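You operate a simulated robot arm through the tools that you are given. There is no shell and no other tool.

You run a simulated robot arm. Do the job below in one go: nothing can be reset, and whatever is moved stays where it is left.

JOB
Shut the mill down, let the vacuum out and open the hopper.
Fine: press STOP, pump off, then valve open; main switch off; free the lid latch last.

The check looks at the end state, three seconds after you hand in, the way a careful person would. Anything else that was tipped, shoved, dropped, spilled or broken makes it a failure. A push-on lid holds only when it is set on centred and level and pressed home; a screw cap is set on level and turned clockwise until tight.

ROBOT AND FRAMES
A 6-joint arm with a four-finger gripper, fixed in place. Base frame: the origin is at the foot of the arm, x ahead of it, y to its left, z up; the work surface is at about z = 620. Readings come in mm, degrees, newtons and seconds.
Its first joint turns from -166.0 to 166.0 degrees. Payload 3.43 kg.
The tool frame sits at the grasp point between the pads (the TCP): z along the fingers, y along the line on which they close. The tips reach 30 mm beyond it. The gripper opens to 120 mm. The gripper's body begins 85 mm behind the TCP.
Orientation is that of the tool frame in the base frame, as a unit quaternion [w, x, y, z]. With the fingers straight down and closing along the base's y, the tool's x points along the base's -x, its y along +y and its z along -z.

CONTROLS
- The arm moves only by the tool move_arm. Its argument "moves" is a list of rows, each a list of 7 numbers: the shift along the base's x, y, z in mm, then the turn, a rotation vector about the base's x, y, z in degrees, then the gripper command, from -1 (fully open) to 1 (shut), values between in proportion. In form: [[dx, dy, dz, rx, ry, rz, gripper], ...]. A call has 1 to 20 rows; each row shifts and turns the commanded pose from where the row before left it. Each row takes 0.2 s and may step no farther than 50 mm and 8.6 degrees from the row before; otherwise, or with a gripper value out of range, the whole call is refused. A pose out of reach is approached as far as the arm can. The call stops where the force on the tool passes 80 N (or 10 N more than at its start, if that is more) or the arm is blocked; 0.2 s more then pass. Each finger halts on what it meets, pressing with about 33 N; the grip force reading is that of the motor and also rises with nothing between the fingers. The clock runs only during rows and for 0.2 s after the last one: add rows that do not move to give the fingers time. It gives the time, the measured TCP pose, the force on the tool (base axes), the opening and the grip force at its end, in the units of the frame above (readings bear some noise), with the torque about the TCP (base axes, N m) and any sound that the robot's microphone picked up.
- Cameras (640 x 400 px; columns grow to the right, rows downward): "scene" is fixed at [49.5, 499.8, 1523]; the picture's right is [-0.07, -1.00, 0.00], its down [-0.65, 0.05, -0.76] and it looks along [0.76, -0.06, -0.65] (base axes); focal length 265 px, centre (320, 200). "wrist" rides on the gripper at [71, -17, -121] in the tool frame; the picture's right is [0.23, 0.97, 0.00], its down [-0.81, 0.19, -0.55] and it looks along [-0.54, 0.13, 0.83] (tool axes); focal length 275 px, centre (320, 200).
- grab_frame(camera): a new picture of that camera. The clock stands still meanwhile.
- pixel_to_xyz(camera, pixels): for up to 12 pixels [column, row] of the newest picture of that camera ("zoom" is the newest enlarged one), the place [x, y, z] in the base frame of the surface seen there, good to about 2 mm. The clock stands still meanwhile.
- enlarge(camera, box): a new picture of the part [left, top, right, bottom] of that camera's present view, enlarged. The clock stands still meanwhile.
- job_done(): hands the job in; it is judged then, once.

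Unless the task says otherwise, let go and move clear before handing in.

The tools are called after "Call:" by a JSON object that holds its "fn" and its "kwargs". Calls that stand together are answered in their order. move_arm: Moves the arm, as the interface text tells. Its arguments: {"type":"object","properties":{"moves":{"type":"array","items":{"type":"array","items":{"type":"number"}}}},"required":["moves"]} The other tools are called the same way: grab_frame (camera) takes a picture; pixel_to_xyz (camera, pixels) gives the place of the surface under pixels of a picture; enlarge (camera, box) takes an enlarged picture of a part of a camera's view; job_done () hands the job in.

At the start:

```text
time_s: 0.0
position: [564.2, 214.0, 1319.9]
tool_rot: [0.0, -0.001, 1.0, 0.001]
ft_force: [0.5, 0.9, -1.4]
torque: [-0.01, 0.0, -0.04]
gripper_width: 119.8
grip_force: 0.0
```

scene: 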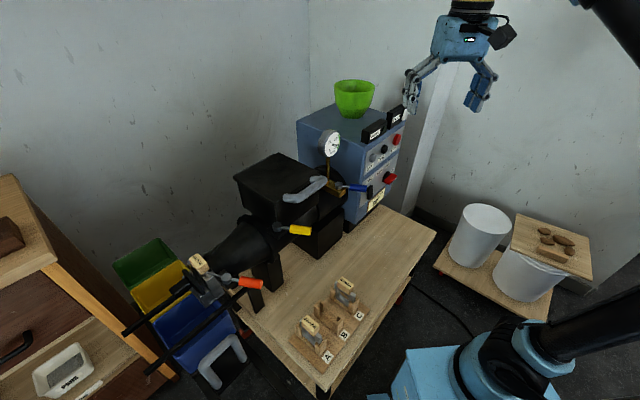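
wrist: 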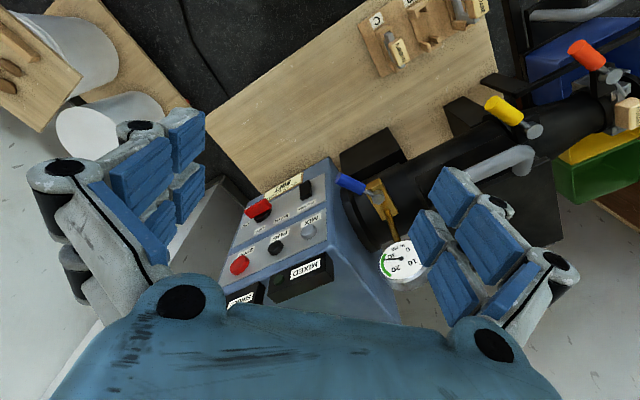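

The scene shows a mill with a blue control box (around pixel 370,170), a gauge, valve handles in blue, yellow and orange. I'll enlarge the views to read the labels.

Call:
{"fn": "enlarge", "kwargs": {"camera": "scene", "box": [290, 70, 420, 230]}}

Call:
{"fn": "enlarge", "kwargs": {"camera": "wrist", "box": [210, 150, 430, 300]}}

Call:
{"fn": "enlarge", "kwargs": {"camera": "scene", "box": [110, 140, 400, 390]}}

```text
2.50 times, centred on (355, 150) of scene
```

zoom: 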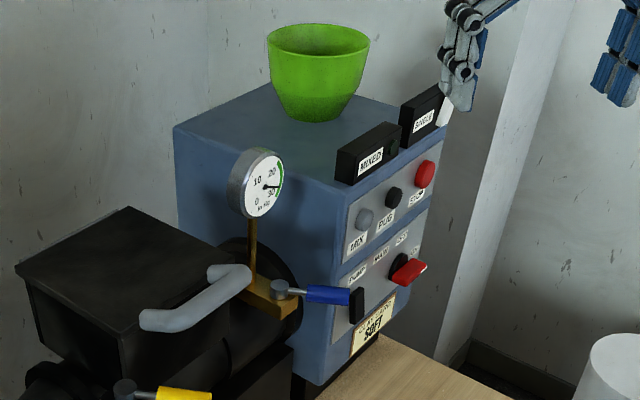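

```text
2.67 times, centred on (320, 225) of wrist
```

zoom: 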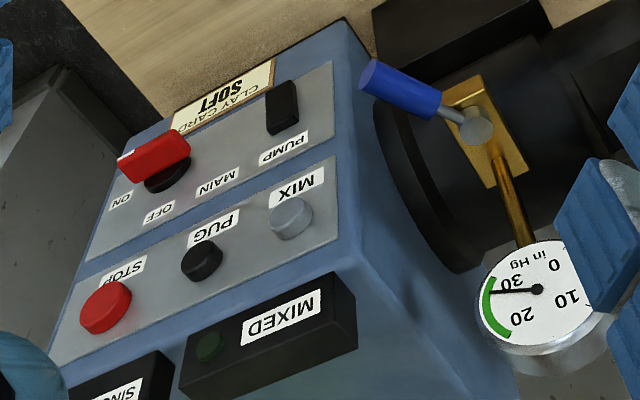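

```text
1.60 times, centred on (255, 265) of scene
```

zoom: 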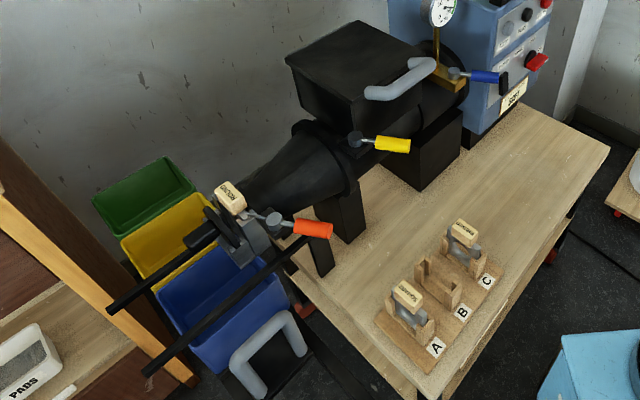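

The panel carries MIX, PUG, STOP buttons, a black PUMP switch and a red MAIN switch, with a blue lever by the gauge (probably vacuum valve), yellow by the hopper lid, orange at the die. I'll locate these with pixel_to_xyz.

Call:
{"fn": "grab_frame", "kwargs": {"camera": "scene"}}

Call:
{"fn": "grab_frame", "kwargs": {"camera": "wrist"}}

Call:
{"fn": "enlarge", "kwargs": {"camera": "scene", "box": [335, 100, 425, 220]}}

```text
taken
```

scene: 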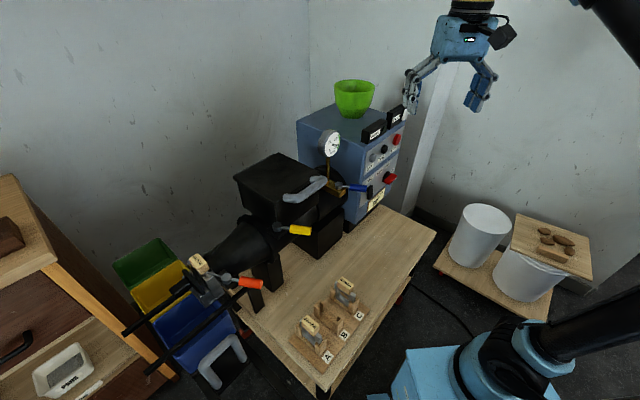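

```text
taken
```

wrist: 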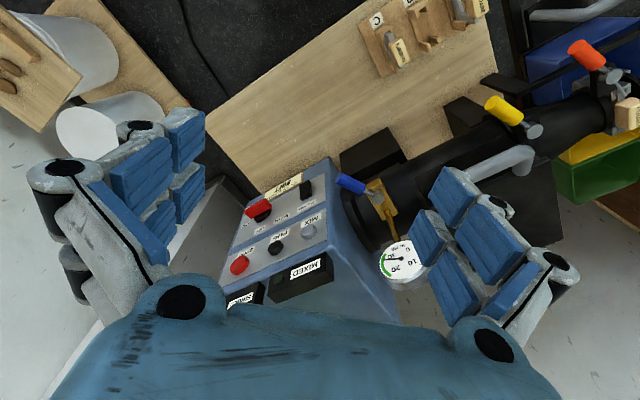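

```text
3.33 times, centred on (380, 160) of scene
```

zoom: 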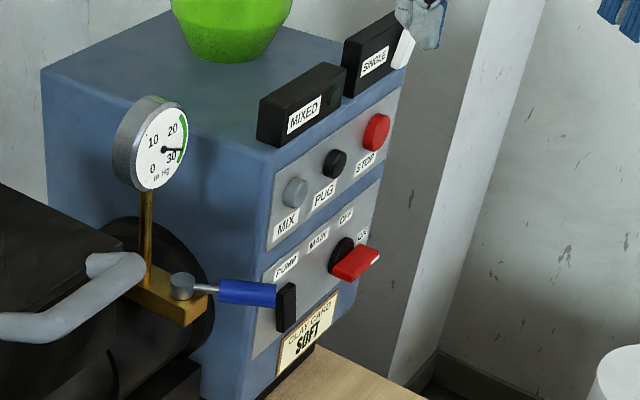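

Call:
{"fn": "pixel_to_xyz", "kwargs": {"camera": "zoom", "pixels": [[376, 132], [335, 163], [295, 192], [285, 305], [345, 262], [372, 258], [335, 278], [230, 290], [272, 293], [182, 280], [305, 345], [265, 340]]}}

Call:
{"fn": "pixel_to_xyz", "kwargs": {"camera": "wrist", "pixels": [[238, 265], [275, 247], [308, 231], [305, 189], [256, 208], [264, 216], [349, 183], [376, 197], [503, 110], [533, 131], [586, 55], [612, 75]]}}

Call:
{"fn": "pixel_to_xyz", "kwargs": {"camera": "scene", "pixels": [[300, 230], [280, 227], [293, 195], [318, 182], [240, 181], [279, 155], [333, 185], [284, 202], [250, 283], [227, 277], [300, 120], [355, 85]]}}

```text
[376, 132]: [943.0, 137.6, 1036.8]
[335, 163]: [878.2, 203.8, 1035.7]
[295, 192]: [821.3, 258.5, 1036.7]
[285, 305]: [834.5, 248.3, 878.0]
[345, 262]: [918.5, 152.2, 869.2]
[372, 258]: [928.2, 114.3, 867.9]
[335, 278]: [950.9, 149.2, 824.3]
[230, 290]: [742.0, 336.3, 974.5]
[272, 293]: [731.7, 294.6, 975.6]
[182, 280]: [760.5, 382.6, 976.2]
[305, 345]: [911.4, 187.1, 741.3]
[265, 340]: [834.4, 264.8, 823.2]
```

```text
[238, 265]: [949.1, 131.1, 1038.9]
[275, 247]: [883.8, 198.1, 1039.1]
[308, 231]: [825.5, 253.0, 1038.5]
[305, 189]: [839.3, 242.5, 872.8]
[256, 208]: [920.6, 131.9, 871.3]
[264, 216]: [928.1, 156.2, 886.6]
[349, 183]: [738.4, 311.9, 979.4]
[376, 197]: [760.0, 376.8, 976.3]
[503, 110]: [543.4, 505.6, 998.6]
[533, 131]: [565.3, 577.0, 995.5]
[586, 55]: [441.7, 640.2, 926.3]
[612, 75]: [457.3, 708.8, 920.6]
```

```text
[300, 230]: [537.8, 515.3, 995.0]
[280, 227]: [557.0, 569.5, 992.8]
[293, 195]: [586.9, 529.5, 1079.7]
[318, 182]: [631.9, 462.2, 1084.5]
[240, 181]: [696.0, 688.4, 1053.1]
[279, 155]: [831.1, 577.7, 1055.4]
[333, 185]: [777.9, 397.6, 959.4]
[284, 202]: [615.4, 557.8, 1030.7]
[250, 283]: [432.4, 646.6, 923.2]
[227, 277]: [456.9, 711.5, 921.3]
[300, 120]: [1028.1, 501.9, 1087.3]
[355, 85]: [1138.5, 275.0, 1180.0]
```

Panel faces roughly (-0.7,-0.7,0); STOP is at about (943,137,1037), pump (835,248,875), main switch (928,114,868). I'll enlarge further on levers and switches before moving.

Call:
{"fn": "enlarge", "kwargs": {"camera": "wrist", "box": [240, 160, 340, 225]}}

Call:
{"fn": "enlarge", "kwargs": {"camera": "wrist", "box": [330, 150, 430, 290]}}

Call:
{"fn": "enlarge", "kwargs": {"camera": "wrist", "box": [430, 20, 640, 220]}}

Call:
{"fn": "enlarge", "kwargs": {"camera": "scene", "box": [230, 145, 340, 245]}}

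Call:
{"fn": "enlarge", "kwargs": {"camera": "scene", "box": [170, 240, 270, 310]}}

Call:
{"fn": "enlarge", "kwargs": {"camera": "scene", "box": [360, 165, 410, 210]}}

```text
6.15 times, centred on (290, 192) of wrist
```

zoom: 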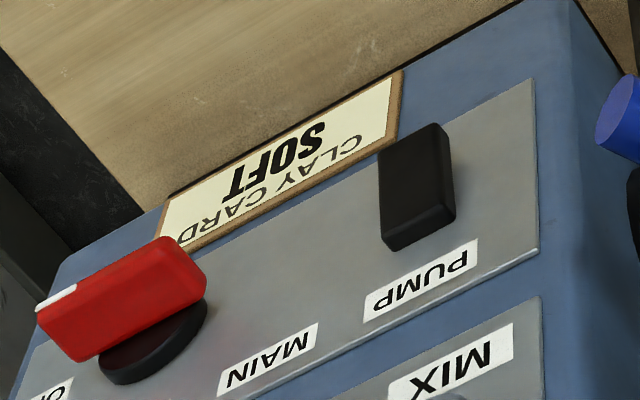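

```text
2.86 times, centred on (380, 220) of wrist
```

zoom: 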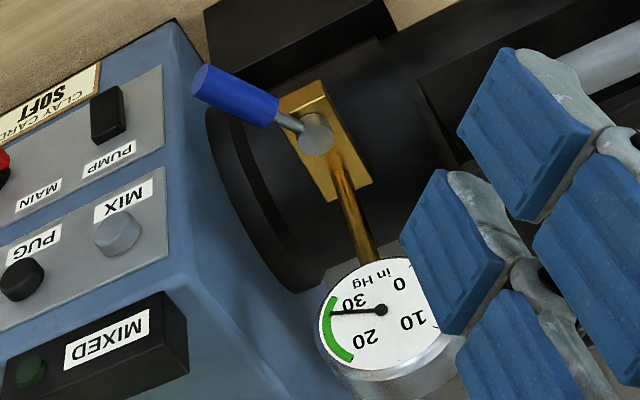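

```text
2.00 times, centred on (535, 120) of wrist
```

zoom: 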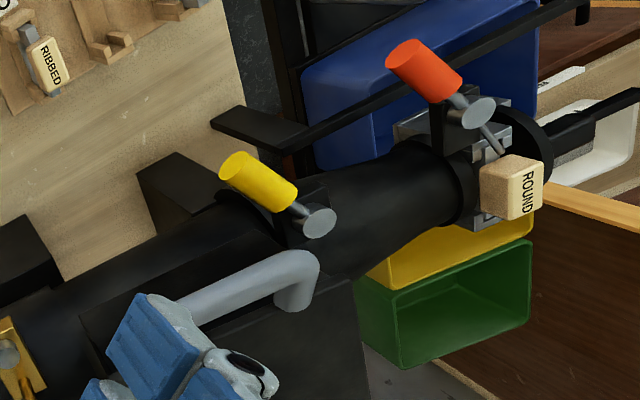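

```text
4.00 times, centred on (285, 195) of scene
```

zoom: 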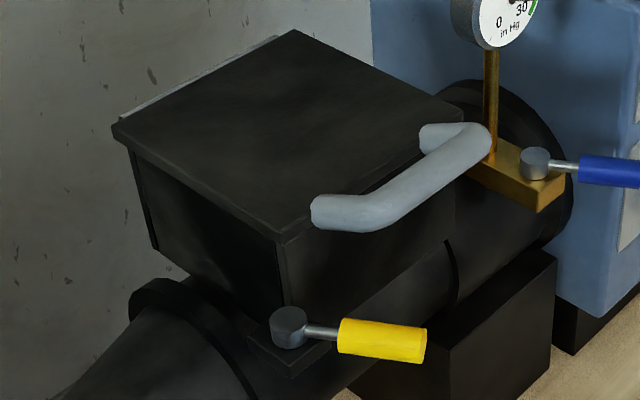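

```text
5.71 times, centred on (220, 275) of scene
```

zoom: 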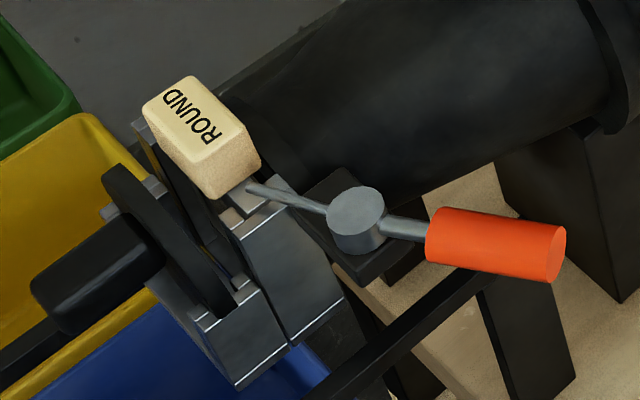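

```text
8.89 times, centred on (385, 188) of scene
```

zoom: 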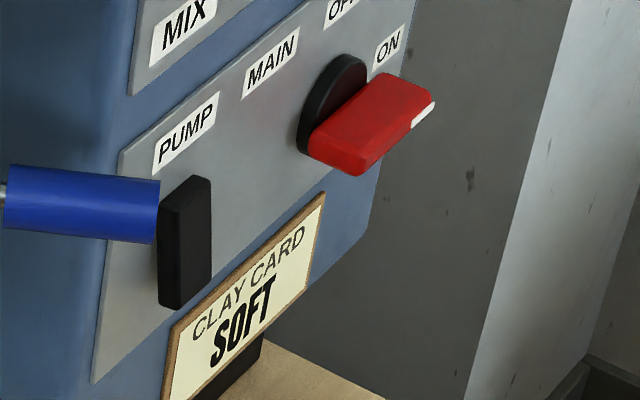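

The yellow lever sits on the hopper's base block, the blue one on the brass gauge valve, and the red main switch bar points right to "ON" with OFF above it. I'll turn the tool 45° in yaw first and move away from the bowl, watching the measured pose.

Call:
{"fn": "move_arm", "kwargs": {"moves": [[15, -40, 0, 0, 0, 7.5, 1], [15, -40, 0, 0, 0, 7.5, 1], [15, -40, 0, 0, 0, 7.5, 1], [15, -40, 0, 0, 0, 7.5, 1], [15, -40, 0, 0, 0, 7.5, 1], [15, -40, 0, 0, 0, 7.5, 1]]}}

```text
time_s: 1.4
position: [638.9, -28.0, 1326.7]
tool_rot: [0.006, -0.384, 0.923, 0.003]
ft_force: [0.1, 0.5, 0.5]
torque: [-0.01, -0.05, 0.0]
gripper_width: 0.0
grip_force: 32.9
```

The tool is now yawed 45° as wanted (position 639,-28,1327). Next I pitch it 60° up toward the panel while lowering so that the wrist camera looks straight at it.

Call:
{"fn": "move_arm", "kwargs": {"moves": [[5, 5, -40, 5.303, -5.303, 0, 1], [5, 5, -40, 5.303, -5.303, 0, 1], [5, 5, -40, 5.303, -5.303, 0, 1], [5, 5, -45, 5.303, -5.303, 0, 1], [5, 5, -45, 5.303, -5.303, 0, 1], [5, 5, -45, 5.303, -5.303, 0, 1], [5, 5, -45, 5.303, -5.303, 0, 1], [5, 5, -45, 5.303, -5.303, 0, 1], [0, 0, 0, 0, 0, 0, 1]]}}

Call:
{"fn": "grab_frame", "kwargs": {"camera": "wrist"}}

Call:
{"fn": "grab_frame", "kwargs": {"camera": "scene"}}

```text
time_s: 3.4
position: [681.4, 12.0, 980.2]
tool_rot: [0.467, -0.33, 0.797, 0.194]
ft_force: [0.4, 0.6, 0.5]
torque: [0.0, -0.02, -0.05]
gripper_width: 0.1
grip_force: 33.2
```

```text
taken
```

wrist: 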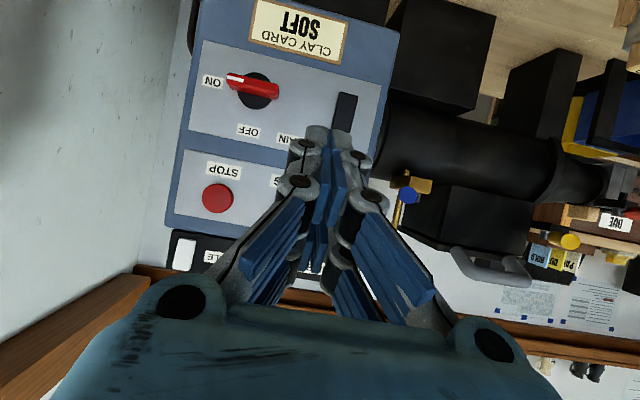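

```text
taken
```

scene: 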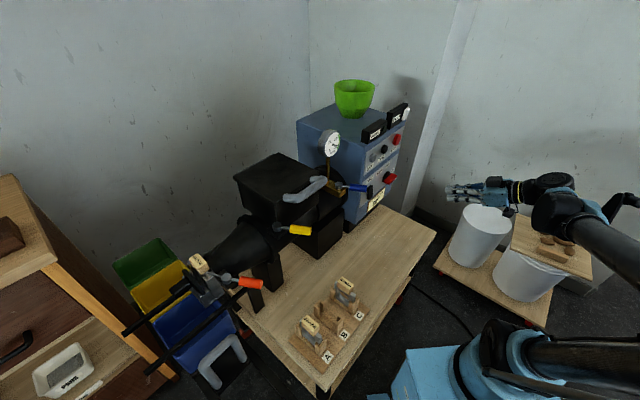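

The wrist view is upside-down: the red knob (253,88) points at ON (213,82), OFF (248,132) lies above it in the world, so it needs a 90° counter-clockwise turn seen from the front. I'll enlarge the panel and lever areas.

Call:
{"fn": "enlarge", "kwargs": {"camera": "wrist", "box": [170, 0, 400, 150]}}

Call:
{"fn": "enlarge", "kwargs": {"camera": "wrist", "box": [380, 140, 640, 320]}}

Call:
{"fn": "pixel_to_xyz", "kwargs": {"camera": "wrist", "pixels": [[217, 198], [240, 200], [229, 77], [278, 92], [253, 85], [253, 104], [345, 98], [339, 122], [345, 112], [197, 185], [200, 100], [310, 80]]}}

```text
2.67 times, centred on (285, 75) of wrist
```

zoom: 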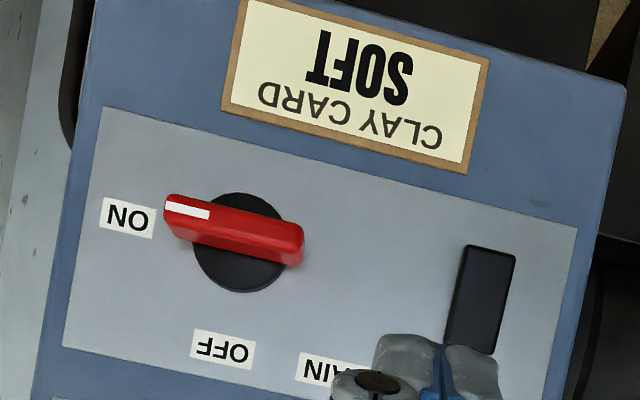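

```text
2.22 times, centred on (510, 230) of wrist
```

zoom: 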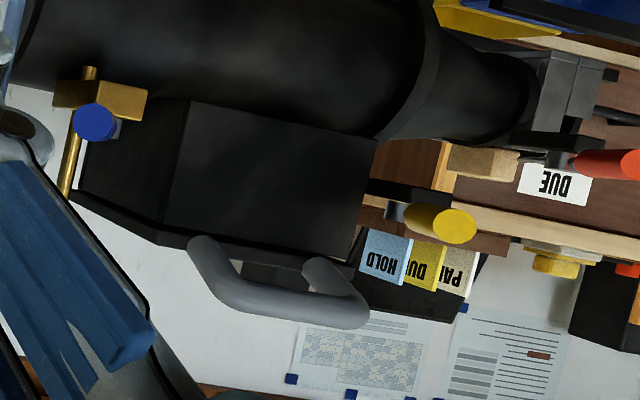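

```text
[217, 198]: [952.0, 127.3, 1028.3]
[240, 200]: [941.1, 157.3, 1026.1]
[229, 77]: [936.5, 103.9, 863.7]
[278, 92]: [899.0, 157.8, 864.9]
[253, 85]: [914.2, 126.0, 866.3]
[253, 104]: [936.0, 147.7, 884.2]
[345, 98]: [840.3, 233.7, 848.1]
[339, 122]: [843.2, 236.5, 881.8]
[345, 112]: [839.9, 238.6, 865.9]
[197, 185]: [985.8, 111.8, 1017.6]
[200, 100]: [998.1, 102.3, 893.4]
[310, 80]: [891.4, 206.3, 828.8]
```

The pump switch is a black slab at about (842,236,865) whose lower end seems to stand out more than the top. I'll enlarge around STOP and the pump for precise geometry.

Call:
{"fn": "enlarge", "kwargs": {"camera": "wrist", "box": [180, 150, 270, 230]}}

Call:
{"fn": "pixel_to_xyz", "kwargs": {"camera": "zoom", "pixels": [[320, 200], [270, 240], [220, 240], [320, 240], [270, 190], [270, 290], [400, 260], [180, 200], [270, 150], [450, 200], [130, 300], [480, 300]]}}

Call:
{"fn": "enlarge", "kwargs": {"camera": "wrist", "box": [310, 75, 390, 130]}}

Call:
{"fn": "pixel_to_xyz", "kwargs": {"camera": "zoom", "pixels": [[240, 180], [280, 190], [320, 200], [260, 240], [300, 250], [240, 290], [280, 300], [230, 340], [270, 350], [370, 250], [180, 220], [400, 350]]}}

```text
5.00 times, centred on (225, 190) of wrist
```

zoom: 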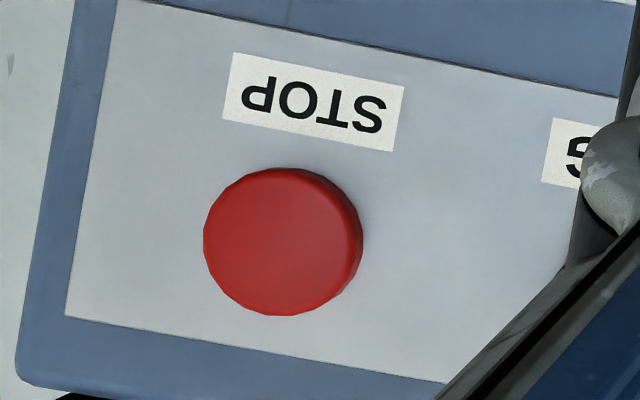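

```text
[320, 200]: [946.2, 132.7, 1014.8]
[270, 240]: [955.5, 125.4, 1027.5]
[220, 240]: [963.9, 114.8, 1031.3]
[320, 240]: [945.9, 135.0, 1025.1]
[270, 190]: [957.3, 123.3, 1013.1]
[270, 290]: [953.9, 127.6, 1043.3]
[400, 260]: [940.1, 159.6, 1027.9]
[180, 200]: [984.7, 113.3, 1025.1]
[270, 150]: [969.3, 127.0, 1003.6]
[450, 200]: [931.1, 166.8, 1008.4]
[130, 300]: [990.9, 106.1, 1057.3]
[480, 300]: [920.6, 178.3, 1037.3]
```

```text
7.27 times, centred on (350, 102) of wrist
```

zoom: 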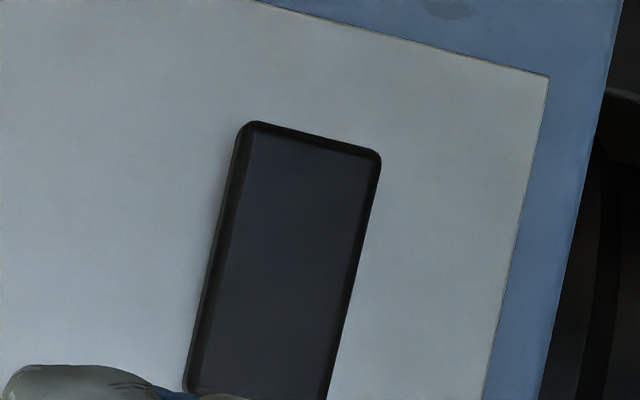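

```text
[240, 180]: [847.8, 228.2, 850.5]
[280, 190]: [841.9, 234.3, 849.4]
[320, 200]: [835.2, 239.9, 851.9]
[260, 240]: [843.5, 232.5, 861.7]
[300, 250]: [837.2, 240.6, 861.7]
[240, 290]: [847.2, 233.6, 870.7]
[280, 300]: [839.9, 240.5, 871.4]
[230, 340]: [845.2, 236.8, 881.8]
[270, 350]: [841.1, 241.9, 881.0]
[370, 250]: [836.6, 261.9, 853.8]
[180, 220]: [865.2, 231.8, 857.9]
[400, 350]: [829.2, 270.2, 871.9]
```

STOP's face centre is about (953,127,1028), standing ~13 mm off the panel plane x+y≈1098; the pump rocker's bottom sticks out 4–5 mm more than its top, so top is pressed (on). I'll finish the pitch to horizontal and line up ~60 mm in front of STOP.

Call:
{"fn": "move_arm", "kwargs": {"moves": [[15, -5, 10, 5.303, -5.303, 0, 1], [15, -5, 10, 5.303, -5.303, 0, 1], [15, -5, 10, 5.303, -5.303, 0, 1], [15, -5, 10, 5.303, -5.303, 0, 1], [0, 0, 0, 0, 0, 0, 1], [0, 0, 0, 0, 0, 0, 1]]}}

```text
time_s: 4.8
position: [740.1, -6.6, 1020.5]
tool_rot: [0.657, -0.27, 0.649, 0.273]
ft_force: [-0.6, 0.3, -0.2]
torque: [0.03, 0.0, 0.0]
gripper_width: 0.0
grip_force: 33.0
```

Tool is horizontal and faces the panel. Moving to 60 mm in front of STOP.

Call:
{"fn": "move_arm", "kwargs": {"moves": [[30, 14, 1.6, 0, 0, 0, 1], [30, 14, 1.6, 0, 0, 0, 1], [30, 14, 1.6, 0, 0, 0, 1], [30, 14, 1.6, 0, 0, 0, 1], [30, 14, 1.6, 0, 0, 0, 1], [0, 0, 0, 0, 0, 0, 1]]}}

Call:
{"fn": "grab_frame", "kwargs": {"camera": "wrist"}}

Call:
{"fn": "enlarge", "kwargs": {"camera": "scene", "box": [335, 80, 465, 230]}}

```text
time_s: 6.2
position: [890.0, 63.0, 1027.5]
tool_rot: [0.657, -0.269, 0.649, 0.273]
ft_force: [0.1, 0.6, 0.0]
torque: [-0.02, 0.01, 0.0]
gripper_width: 0.0
grip_force: 32.6
```

```text
taken
```

wrist: 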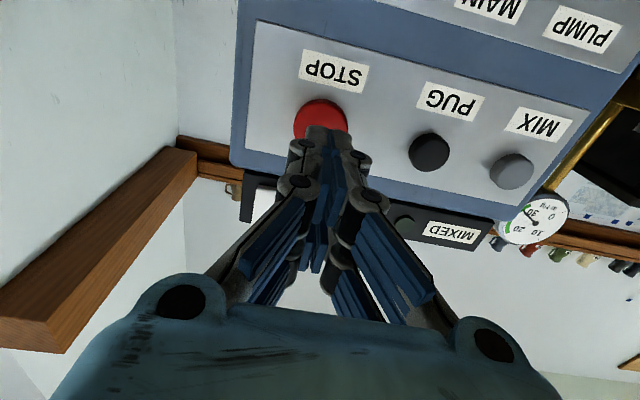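

```text
2.67 times, centred on (400, 155) of scene
```

zoom: 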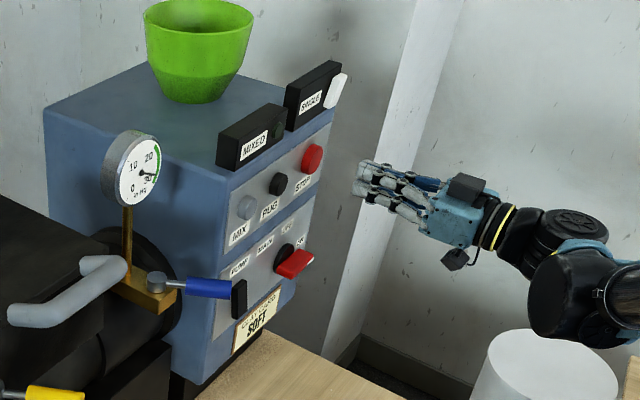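

Tip appears at pixel (325,130) directly below the STOP button in the picture. I'll check actual tip distance and button position with pixel_to_xyz.

Call:
{"fn": "pixel_to_xyz", "kwargs": {"camera": "wrist", "pixels": [[315, 130], [325, 130], [340, 132], [325, 145], [328, 170], [328, 200], [320, 110], [345, 115], [300, 115], [320, 103]]}}

Call:
{"fn": "enlarge", "kwargs": {"camera": "wrist", "box": [270, 80, 390, 220]}}

Call:
{"fn": "enlarge", "kwargs": {"camera": "scene", "box": [380, 125, 450, 185]}}

Call:
{"fn": "pixel_to_xyz", "kwargs": {"camera": "zoom", "pixels": [[260, 205], [150, 160], [120, 120], [165, 175]]}}

```text
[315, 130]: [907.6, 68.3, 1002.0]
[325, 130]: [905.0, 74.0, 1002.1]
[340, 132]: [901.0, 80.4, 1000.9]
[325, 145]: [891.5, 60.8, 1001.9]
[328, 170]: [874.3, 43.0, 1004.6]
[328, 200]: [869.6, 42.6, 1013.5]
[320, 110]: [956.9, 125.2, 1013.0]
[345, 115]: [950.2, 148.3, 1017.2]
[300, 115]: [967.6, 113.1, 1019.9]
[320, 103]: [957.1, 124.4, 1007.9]
```

```text
2.86 times, centred on (330, 150) of wrist
```

zoom: 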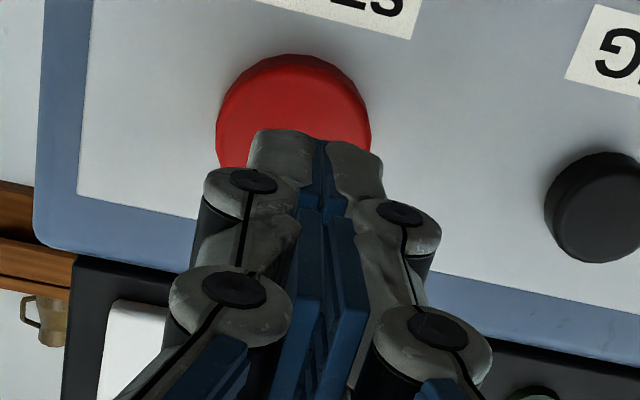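

```text
6.67 times, centred on (415, 155) of scene
```

zoom: 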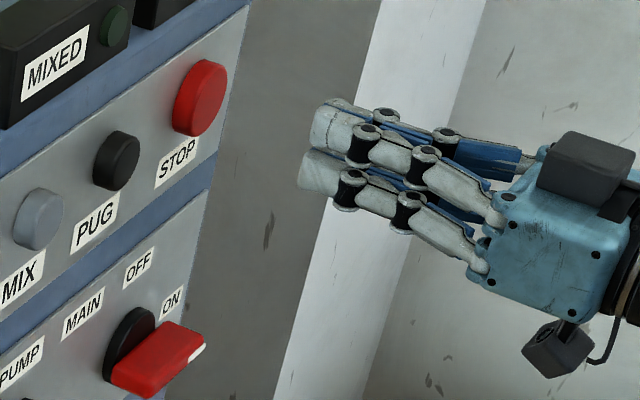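

```text
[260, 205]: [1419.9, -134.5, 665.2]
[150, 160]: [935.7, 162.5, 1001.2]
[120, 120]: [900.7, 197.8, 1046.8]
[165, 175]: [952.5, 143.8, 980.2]
```

Finger surfaces on the lower side are at z≈1002, 25 mm below the TCP, so the hand seems taller than a plain finger pair. I'll measure the fingertips from the scene camera.

Call:
{"fn": "enlarge", "kwargs": {"camera": "scene", "box": [380, 125, 450, 185]}}

Call:
{"fn": "pixel_to_xyz", "kwargs": {"camera": "zoom", "pixels": [[330, 125], [345, 105], [318, 170], [335, 180], [375, 150], [400, 160], [380, 195], [420, 120], [460, 150], [202, 95], [205, 98], [215, 90]]}}

```text
6.67 times, centred on (415, 155) of scene
```

zoom: 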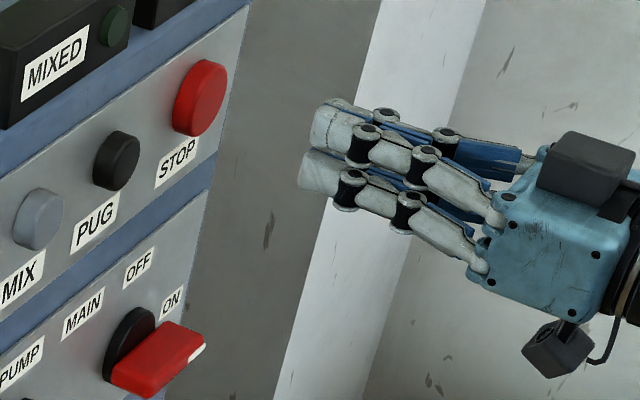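

```text
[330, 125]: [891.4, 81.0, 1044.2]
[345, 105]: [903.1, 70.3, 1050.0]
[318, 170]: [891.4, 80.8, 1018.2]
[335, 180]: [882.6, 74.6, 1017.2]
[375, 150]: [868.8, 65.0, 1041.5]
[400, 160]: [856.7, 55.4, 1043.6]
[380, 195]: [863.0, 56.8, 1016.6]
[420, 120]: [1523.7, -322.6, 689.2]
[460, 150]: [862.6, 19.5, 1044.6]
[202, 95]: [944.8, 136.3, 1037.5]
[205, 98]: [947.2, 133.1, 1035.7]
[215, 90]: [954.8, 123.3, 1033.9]
```

Fingertips span z≈1002–1050, centred on STOP (z≈1030), u aligned (585). I'll advance 46 mm, then check readings before the press.

Call:
{"fn": "move_arm", "kwargs": {"moves": [[8.13, 8.13, 0.6, 0, 0, 0, 1], [8.13, 8.13, 0.6, 0, 0, 0, 1], [8.13, 8.13, 0.6, 0, 0, 0, 1], [8.13, 8.13, 0.6, 0, 0, 0, 1], [0, 0, 0, 0, 0, 0, 1]]}}

Call:
{"fn": "grab_frame", "kwargs": {"camera": "wrist"}}

Call:
{"fn": "enlarge", "kwargs": {"camera": "scene", "box": [380, 115, 450, 175]}}

```text
time_s: 7.4
position: [921.2, 96.3, 1030.7]
tool_rot: [0.657, -0.27, 0.648, 0.274]
ft_force: [0.4, 0.6, 0.6]
torque: [0.04, 0.01, 0.02]
gripper_width: 0.1
grip_force: 33.3
```

```text
taken
```

wrist: 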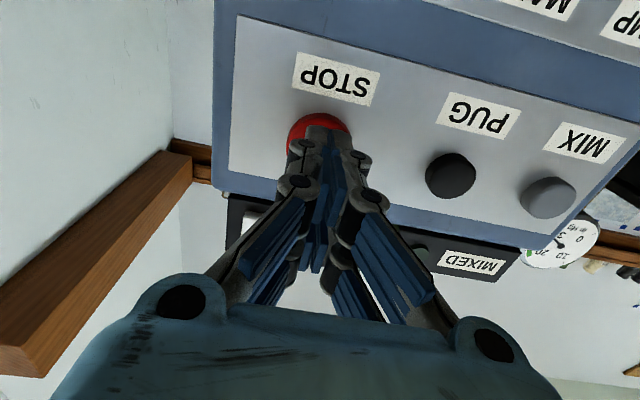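

```text
6.67 times, centred on (415, 145) of scene
```

zoom: 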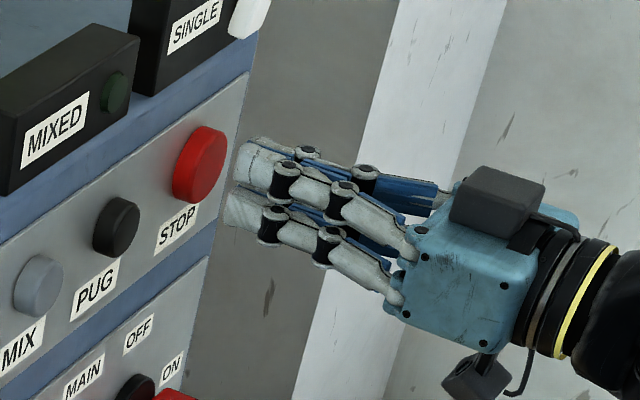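

Tips are ~14 mm from the STOP face, aligned. Now pressing in small steps.

Call:
{"fn": "move_arm", "kwargs": {"moves": [[3.5, 3.5, 0, 0, 0, 0, 1], [3.5, 3.5, 0, 0, 0, 0, 1], [2, 2, 0, 0, 0, 0, 1], [2, 2, 0, 0, 0, 0, 1], [1.5, 1.5, 0, 0, 0, 0, 1]]}}

```text
time_s: 8.6
position: [934.0, 109.0, 1030.5]
tool_rot: [0.657, -0.27, 0.649, 0.273]
ft_force: [1.2, 0.0, 0.2]
torque: [-0.01, -0.02, 0.03]
gripper_width: 0.2
grip_force: 33.2
```

No contact force yet at tip depth ~767. Continuing in small steps.

Call:
{"fn": "move_arm", "kwargs": {"moves": [[1.5, 1.5, 0, 0, 0, 0, 1], [1.5, 1.5, 0, 0, 0, 0, 1], [1.5, 1.5, 0, 0, 0, 0, 1]]}}

Call:
{"fn": "enlarge", "kwargs": {"camera": "scene", "box": [380, 115, 450, 175]}}

```text
time_s: 9.4
position: [937.8, 112.2, 1030.0]
tool_rot: [0.657, -0.27, 0.649, 0.273]
ft_force: [-14.8, -9.5, -3.5]
torque: [-0.04, 0.1, 0.04]
gripper_width: 6.1
grip_force: 33.3
heard: click
```

```text
6.67 times, centred on (415, 145) of scene
```

zoom: 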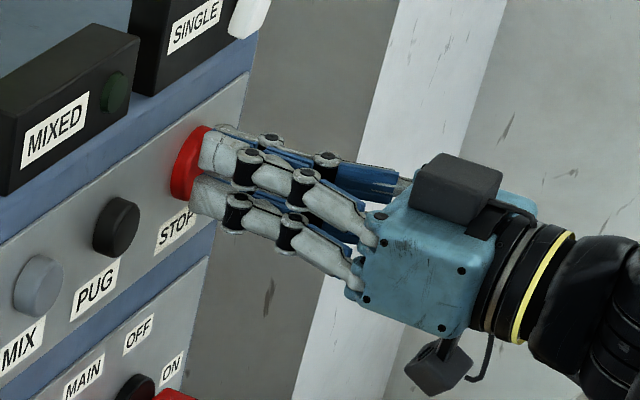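

A click was heard and force rose to ~18 N: STOP has been pressed. I'll back straight off and look at the button.

Call:
{"fn": "move_arm", "kwargs": {"moves": [[-5, -5, 0, 0, 0, 0, 1], [-15, -15, 0, 0, 0, 0, 1], [-25, -25, 0, 0, 0, 0, 1], [-25, -25, 0, 0, 0, 0, 1], [0, 0, 0, 0, 0, 0, 1]]}}

Call:
{"fn": "enlarge", "kwargs": {"camera": "scene", "box": [335, 80, 465, 230]}}

Call:
{"fn": "grab_frame", "kwargs": {"camera": "wrist"}}

```text
time_s: 10.6
position: [868.1, 44.6, 1031.5]
tool_rot: [0.657, -0.269, 0.649, 0.272]
ft_force: [0.0, -0.4, 0.2]
torque: [0.0, 0.01, 0.0]
gripper_width: 0.0
grip_force: 33.8
```

```text
2.67 times, centred on (400, 155) of scene
```

zoom: 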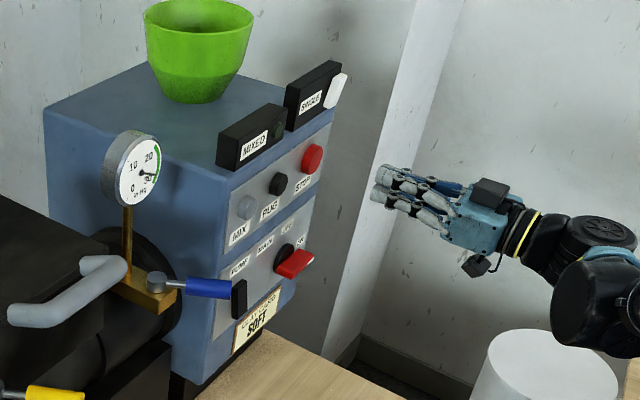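

```text
taken
```

wrist: 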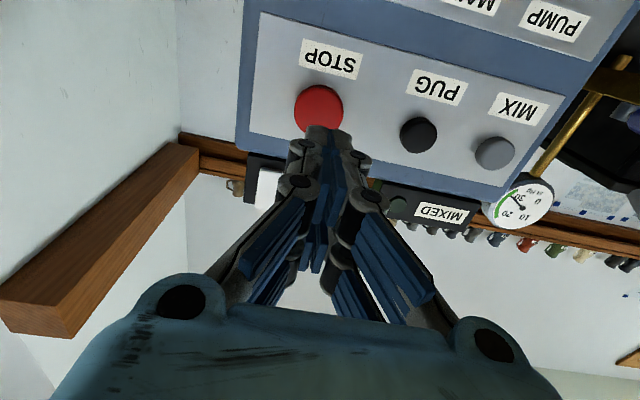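

STOP has sprung back and the click confirms the press. Next I move to the pump rocker (u≈424, z≈850), rolling the hand 90° so the fingers close vertically and the camera looks from the left.

Call:
{"fn": "move_arm", "kwargs": {"moves": [[-9.33, 9.33, -15.1, 5.303, 5.303, 0, 1], [-9.33, 9.33, -15.1, 5.303, 5.303, 0, 1], [-9.33, 9.33, -15.1, 5.303, 5.303, 0, 1], [-9.33, 9.33, -15.1, 5.303, 5.303, 0, 1], [-9.33, 9.33, -15.1, 5.303, 5.303, 0, 1], [-9.33, 9.33, -15.1, 5.303, 5.303, 0, 1], [-9.33, 9.33, -15.1, 5.303, 5.303, 0, 1], [-9.33, 9.33, -15.1, 5.303, 5.303, 0, 1], [-9.33, 9.33, -15.1, 5.303, 5.303, 0, 1], [-9.33, 9.33, -15.1, 5.303, 5.303, 0, 1], [-9.33, 9.33, -15.1, 5.303, 5.303, 0, 1], [-9.33, 9.33, -15.1, 5.303, 5.303, 0, 1], [0, 0, 0, 0, 0, 0, 1]]}}

Call:
{"fn": "grab_frame", "kwargs": {"camera": "wrist"}}

Call:
{"fn": "grab_frame", "kwargs": {"camera": "scene"}}

```text
time_s: 13.4
position: [760.8, 154.8, 867.8]
tool_rot: [0.274, 0.275, 0.652, 0.651]
ft_force: [1.4, 0.5, -0.1]
torque: [-0.01, 0.01, 0.01]
gripper_width: 0.1
grip_force: 33.4
out of reach, approached as far as the arm can: row 12
```

```text
taken
```

wrist: 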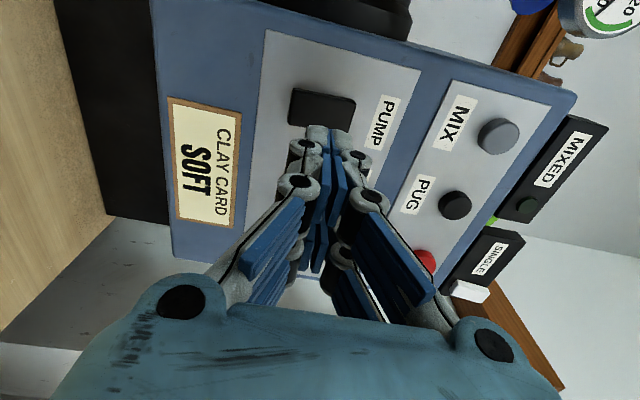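

```text
taken
```

scene: 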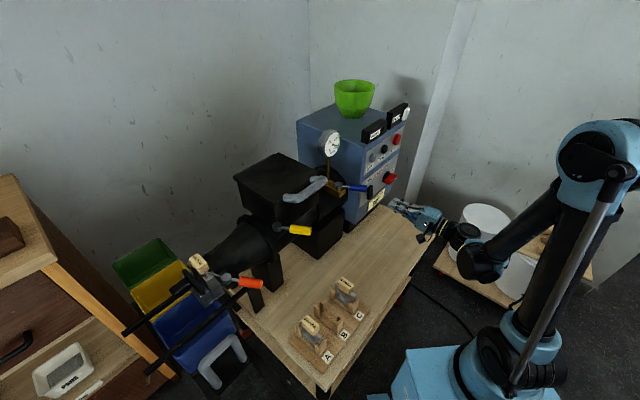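

The hand is rolled (tool y up), but the last row was limited: z is 868 instead of 850. I'll test a small downward move.

Call:
{"fn": "move_arm", "kwargs": {"moves": [[0, 0, -6, 0, 0, 0, 1], [0, 0, -6, 0, 0, 0, 1], [0, 0, -5, 0, 0, 0, 1], [0, 0, 0, 0, 0, 0, 1]]}}

Call:
{"fn": "enlarge", "kwargs": {"camera": "wrist", "box": [260, 70, 420, 190]}}

```text
time_s: 14.4
position: [764.9, 153.9, 865.2]
tool_rot: [0.275, 0.274, 0.652, 0.651]
ft_force: [-0.2, -0.1, 0.3]
torque: [-0.03, -0.03, 0.02]
gripper_width: 0.0
grip_force: 33.6
out of reach, approached as far as the arm can: row 1, 2, 3
```

```text
3.33 times, centred on (340, 130) of wrist
```

zoom: 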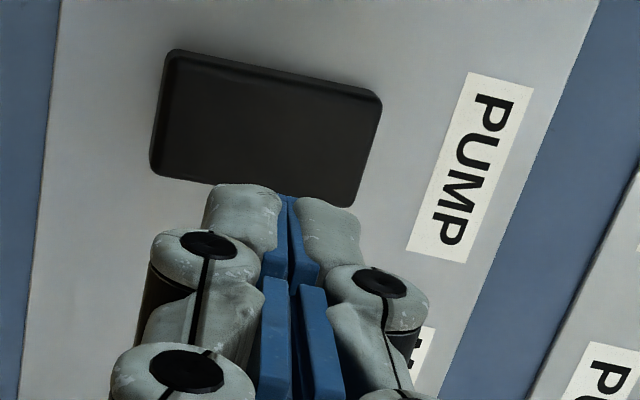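

Only slightly lower was possible here; the arm is folded, so I'll move forward first (towards the panel, stopping ~35 mm short) and then try lowering.

Call:
{"fn": "move_arm", "kwargs": {"moves": [[7, 11, 0, 0, 0, 0, 1], [7, 11, 0, 0, 0, 0, 1], [7, 7, 0, 0, 0, 0, 1], [5, 5, 0, 0, 0, 0, 1], [0, 0, -5, 0, 0, 0, 1], [0, 0, -5, 0, 0, 0, 1], [0, 0, -5, 0, 0, 0, 1], [0, 0, 0, 0, 0, 0, 1]]}}

```text
time_s: 16.2
position: [790.8, 188.9, 856.2]
tool_rot: [0.273, 0.273, 0.652, 0.652]
ft_force: [0.3, 0.4, 0.0]
torque: [-0.01, -0.01, -0.01]
gripper_width: 0.0
grip_force: 33.4
out of reach, approached as far as the arm can: row 7
```

Forward motion helps (z now 856). Advance another 15 mm and lower to ~849.

Call:
{"fn": "move_arm", "kwargs": {"moves": [[5, 6, 0, 0, 0, 0, 1], [5, 6, 0, 0, 0, 0, 1], [0, 0, -4, 0, 0, 0, 1], [0, 0, -3, 0, 0, 0, 1], [0, 0, 0, 0, 0, 0, 1]]}}

Call:
{"fn": "grab_frame", "kwargs": {"camera": "wrist"}}

Call:
{"fn": "enlarge", "kwargs": {"camera": "wrist", "box": [260, 70, 420, 190]}}

```text
time_s: 17.4
position: [800.8, 200.0, 853.4]
tool_rot: [0.275, 0.275, 0.651, 0.652]
ft_force: [0.2, 0.2, -0.3]
torque: [-0.01, -0.01, -0.04]
gripper_width: 0.2
grip_force: 33.4
out of reach, approached as far as the arm can: row 4
```

```text
taken
```

wrist: 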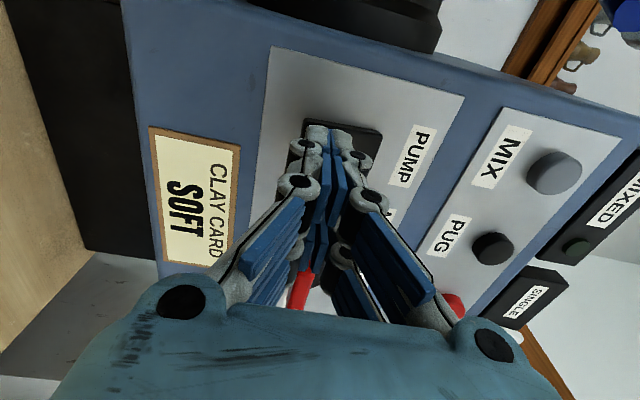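

```text
3.33 times, centred on (340, 130) of wrist
```

zoom: 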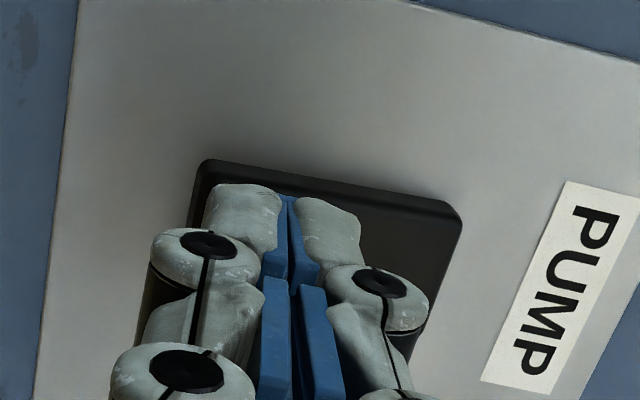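

Tips at z≈853 are over the lower half of the rocker (lower end is at left in this picture, ~px (200,180) zoom; top at ~(460,215)). I'll measure the rocker ends before pressing.

Call:
{"fn": "pixel_to_xyz", "kwargs": {"camera": "zoom", "pixels": [[205, 172], [212, 180], [255, 180], [320, 190], [380, 200], [430, 212], [450, 215], [445, 225], [420, 260], [400, 230], [470, 235], [185, 185]]}}

```text
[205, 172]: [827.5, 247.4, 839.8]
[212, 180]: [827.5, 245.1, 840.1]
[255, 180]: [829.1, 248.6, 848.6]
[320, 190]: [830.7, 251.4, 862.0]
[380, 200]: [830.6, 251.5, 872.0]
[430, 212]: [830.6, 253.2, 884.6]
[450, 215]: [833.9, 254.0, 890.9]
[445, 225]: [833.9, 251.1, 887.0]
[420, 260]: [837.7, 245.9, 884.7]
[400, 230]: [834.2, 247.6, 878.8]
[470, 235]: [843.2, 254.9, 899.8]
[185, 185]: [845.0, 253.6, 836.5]
```

The rocker spans z 839–892 with its centre at ~865, bottom face at depth 758.5 vs 767 for the top. Fingertips at z≈853 are on the lower half; I'll advance to contact and press in small steps.

Call:
{"fn": "move_arm", "kwargs": {"moves": [[5, 5, -1, 0, 0, 0, 1], [5, 5, -1, 0, 0, 0, 1], [2.5, 2.5, -1, 0, 0, 0, 1], [1.5, 1.5, 0, 0, 0, 0, 1], [0, 0, 0, 0, 0, 0, 1]]}}

```text
time_s: 18.6
position: [813.6, 213.5, 849.6]
tool_rot: [0.274, 0.275, 0.652, 0.651]
ft_force: [0.4, 0.8, 0.7]
torque: [0.0, 0.02, 0.0]
gripper_width: 0.0
grip_force: 33.4
```

Now z≈849.6, u≈424, tip depth ~756. Pressing on.

Call:
{"fn": "move_arm", "kwargs": {"moves": [[1.5, 1.5, 0, 0, 0, 0, 1], [1.5, 1.5, 0, 0, 0, 0, 1], [1.5, 1.5, 0, 0, 0, 0, 1]]}}

```text
time_s: 19.4
position: [818.4, 218.8, 848.8]
tool_rot: [0.275, 0.274, 0.652, 0.651]
ft_force: [-0.6, -0.1, -0.6]
torque: [0.0, 0.01, 0.02]
gripper_width: 0.1
grip_force: 33.3
```

Call:
{"fn": "move_arm", "kwargs": {"moves": [[1.5, 1.5, 0, 0, 0, 0, 1], [1.5, 1.5, 0, 0, 0, 0, 1], [1.2, 1.2, 0, 0, 0, 0, 1]]}}

```text
time_s: 20.2
position: [821.3, 222.9, 850.6]
tool_rot: [0.275, 0.274, 0.652, 0.652]
ft_force: [-16.0, -17.5, -8.2]
torque: [-0.06, 0.02, 0.2]
gripper_width: 0.0
grip_force: 33.0
```

Contact with ~24 N, no click yet. Continue in 1 mm steps.

Call:
{"fn": "move_arm", "kwargs": {"moves": [[0.8, 0.8, 0, 0, 0, 0, 1], [0.8, 0.8, 0, 0, 0, 0, 1], [0.8, 0.8, 0, 0, 0, 0, 1]]}}

```text
time_s: 20.8
position: [812.6, 222.1, 859.5]
tool_rot: [0.278, 0.27, 0.651, 0.653]
ft_force: [3.2, 0.0, -1.6]
torque: [0.08, -0.12, 0.15]
gripper_width: 0.1
grip_force: 33.1
stopped in row 3: the force on the tool passed its limit at 86 N (the readings are from after the stop); the commanded pose is now the measured one
```

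The force limit tripped (86 N) and the hand slid to (813,222,860). I'll back off and check the rocker.

Call:
{"fn": "move_arm", "kwargs": {"moves": [[-8, -8, 0, 0, 0, 0, 1], [-15, -15, 0, 0, 0, 0, 1], [-15, -15, 0, 0, 0, 0, 1], [0, 0, 0, 0, 0, 0, 1]]}}

Call:
{"fn": "grab_frame", "kwargs": {"camera": "wrist"}}

Call:
{"fn": "enlarge", "kwargs": {"camera": "wrist", "box": [260, 60, 420, 180]}}

Call:
{"fn": "grab_frame", "kwargs": {"camera": "scene"}}

```text
time_s: 21.8
position: [775.9, 186.4, 862.6]
tool_rot: [0.28, 0.27, 0.652, 0.651]
ft_force: [0.0, 1.0, 0.6]
torque: [-0.02, -0.03, -0.02]
gripper_width: 0.1
grip_force: 33.3
out of reach, approached as far as the arm can: row 3
```

```text
taken
```

wrist: 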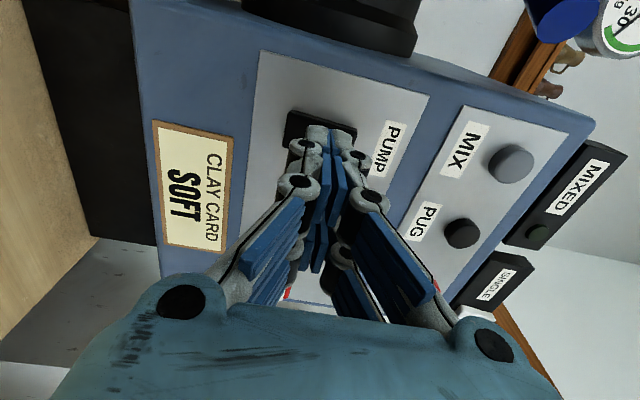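

```text
3.33 times, centred on (340, 120) of wrist
```

zoom: 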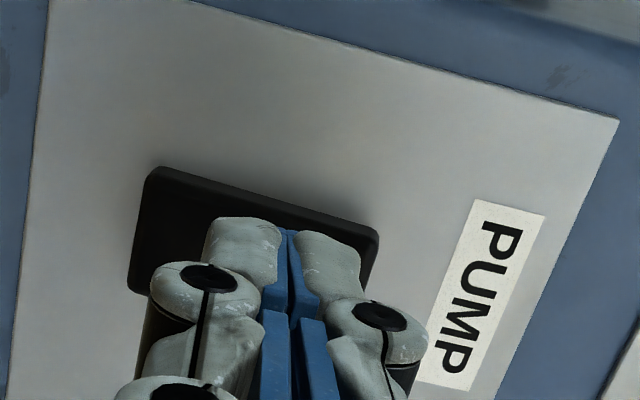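

```text
taken
```

scene: 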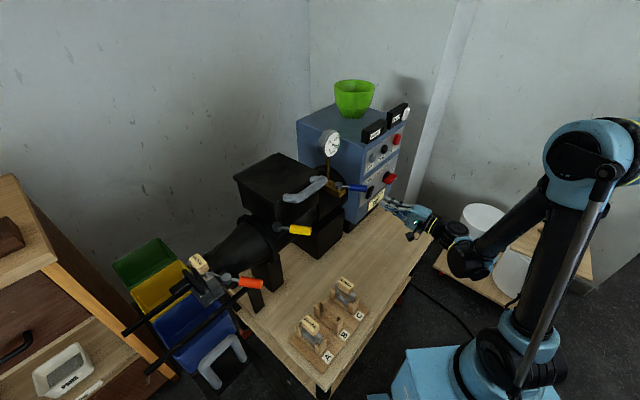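

I'll measure the rocker's tilt again: bottom end at left of the zoom (150–200,180–260), top end at (365,240).

Call:
{"fn": "enlarge", "kwargs": {"camera": "wrist", "box": [260, 60, 420, 180]}}

Call:
{"fn": "pixel_to_xyz", "kwargs": {"camera": "zoom", "pixels": [[158, 185], [150, 220], [145, 260], [180, 195], [175, 230], [200, 215], [300, 220], [340, 230], [360, 240], [370, 250], [90, 200], [450, 180]]}}

```text
3.33 times, centred on (340, 120) of wrist
```

zoom: 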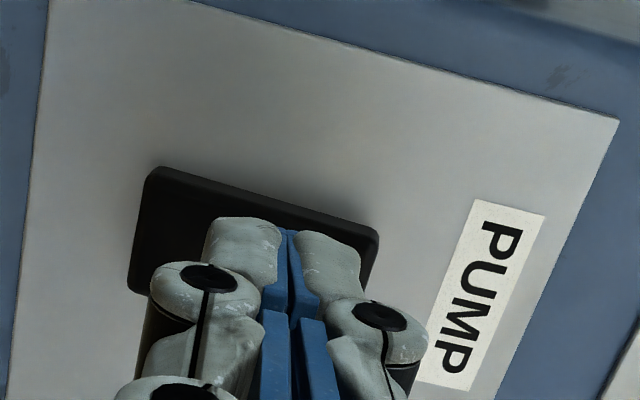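

```text
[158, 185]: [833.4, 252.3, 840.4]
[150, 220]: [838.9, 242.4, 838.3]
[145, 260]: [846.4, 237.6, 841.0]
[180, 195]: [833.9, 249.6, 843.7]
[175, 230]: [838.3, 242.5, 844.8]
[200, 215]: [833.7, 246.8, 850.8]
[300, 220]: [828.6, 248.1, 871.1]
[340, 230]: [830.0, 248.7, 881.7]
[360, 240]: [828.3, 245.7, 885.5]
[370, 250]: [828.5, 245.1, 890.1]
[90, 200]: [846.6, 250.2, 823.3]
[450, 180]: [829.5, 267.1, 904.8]
```

The rocker has flipped: bottom now recessed (x+y≈1083) and top protruding (≈1074), so the pump is off. Next I retreat, lift and turn the tool down so the camera can inspect the blue valve from the front.

Call:
{"fn": "move_arm", "kwargs": {"moves": [[-10, -10, 25, 0, 0, 0, 1], [-10, -10, 25, 0, 0, 0, 1], [-10, -10, 25, 0, 0, 0, 1], [-5.9, 6.1, 15.9, -6.532, 0, 4.619, 1], [-5.9, 6.1, 15.9, -6.532, 0, 4.619, 1], [-5.9, 6.1, 15.9, -6.532, 0, 4.619, 1], [-5.9, 6.1, 15.9, -6.532, 0, 4.619, 1], [-5.9, 6.1, 15.9, -6.532, 0, 4.619, 1], [-5.9, 6.1, 15.9, -6.532, 0, 4.619, 1], [-5.9, 6.1, 15.9, -6.532, 0, 4.619, 1], [-5.9, 6.1, 15.9, -6.532, 0, 4.619, 1], [-5.9, 6.1, 15.9, -6.532, 0, 4.619, 1], [-5.9, 6.1, 15.9, -6.532, 0, 4.619, 1], [-5.9, 6.1, 15.9, -6.532, 0, 4.619, 1], [-5.9, 6.1, 15.9, -6.532, 0, 4.619, 1], [-5.9, 6.1, 15.9, -6.532, 0, 4.619, 1], [-5.9, 6.1, 15.9, -6.532, 0, 4.619, 1], [-5.9, 6.1, 15.9, -6.532, 0, 4.619, 1], [0, 0, 0, 0, 0, 0, 1]]}}

Call:
{"fn": "grab_frame", "kwargs": {"camera": "wrist"}}

Call:
{"fn": "grab_frame", "kwargs": {"camera": "scene"}}

```text
time_s: 25.8
position: [658.1, 245.9, 1177.7]
tool_rot: [0.003, -0.389, 0.921, 0.006]
ft_force: [-0.3, -0.7, 0.0]
torque: [0.01, -0.05, -0.04]
gripper_width: 0.2
grip_force: 33.7
```

```text
taken
```

wrist: 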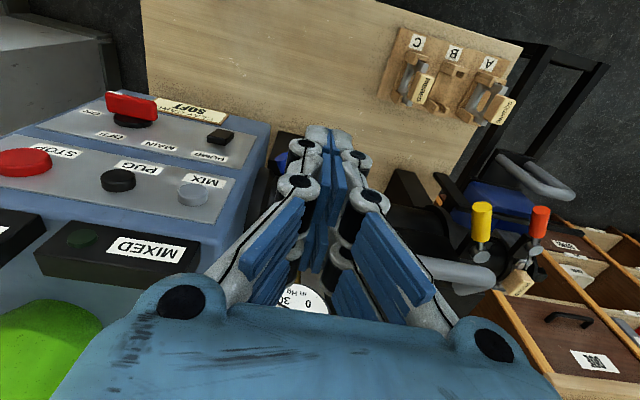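

```text
taken
```

scene: 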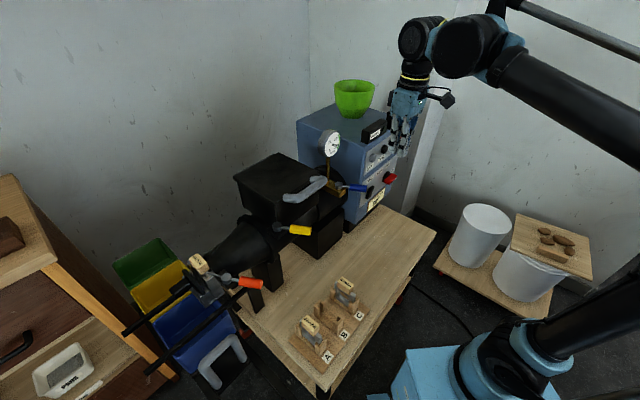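

The hand hides the valve; yellow (482,220) and orange (538,220) are visible on the right. I'll shift 100 mm to the machine's right so the valve comes clear of the fingers.

Call:
{"fn": "move_arm", "kwargs": {"moves": [[25, -25, 0, 0, 0, 0, 1], [25, -25, 0, 0, 0, 0, 1], [25, -25, 0, 0, 0, 0, 1], [10, -10, 0, 0, 0, 0, 1], [0, 0, 0, 0, 0, 0, 1]]}}

Call:
{"fn": "grab_frame", "kwargs": {"camera": "wrist"}}

Call:
{"fn": "enlarge", "kwargs": {"camera": "wrist", "box": [300, 80, 560, 300]}}

```text
time_s: 27.0
position: [743.7, 159.3, 1178.1]
tool_rot: [0.003, -0.388, 0.921, 0.007]
ft_force: [-0.2, -0.1, -0.2]
torque: [0.02, -0.03, -0.02]
gripper_width: 0.0
grip_force: 34.0
```

```text
taken
```

wrist: 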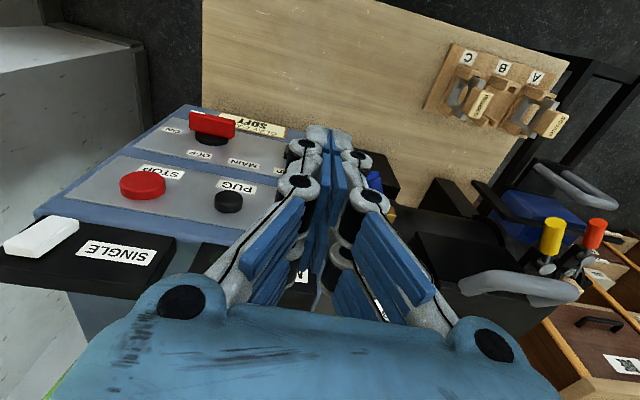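

```text
1.82 times, centred on (430, 190) of wrist
```

zoom: 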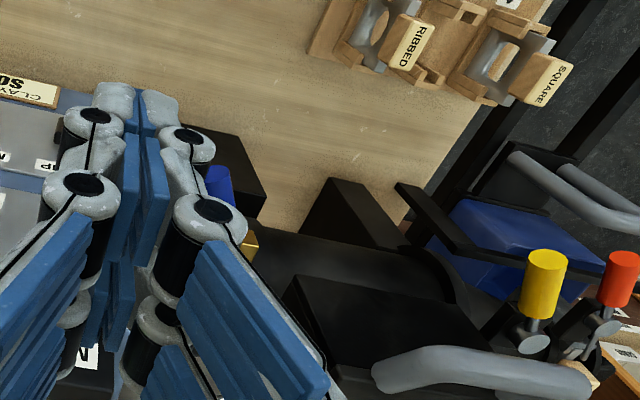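

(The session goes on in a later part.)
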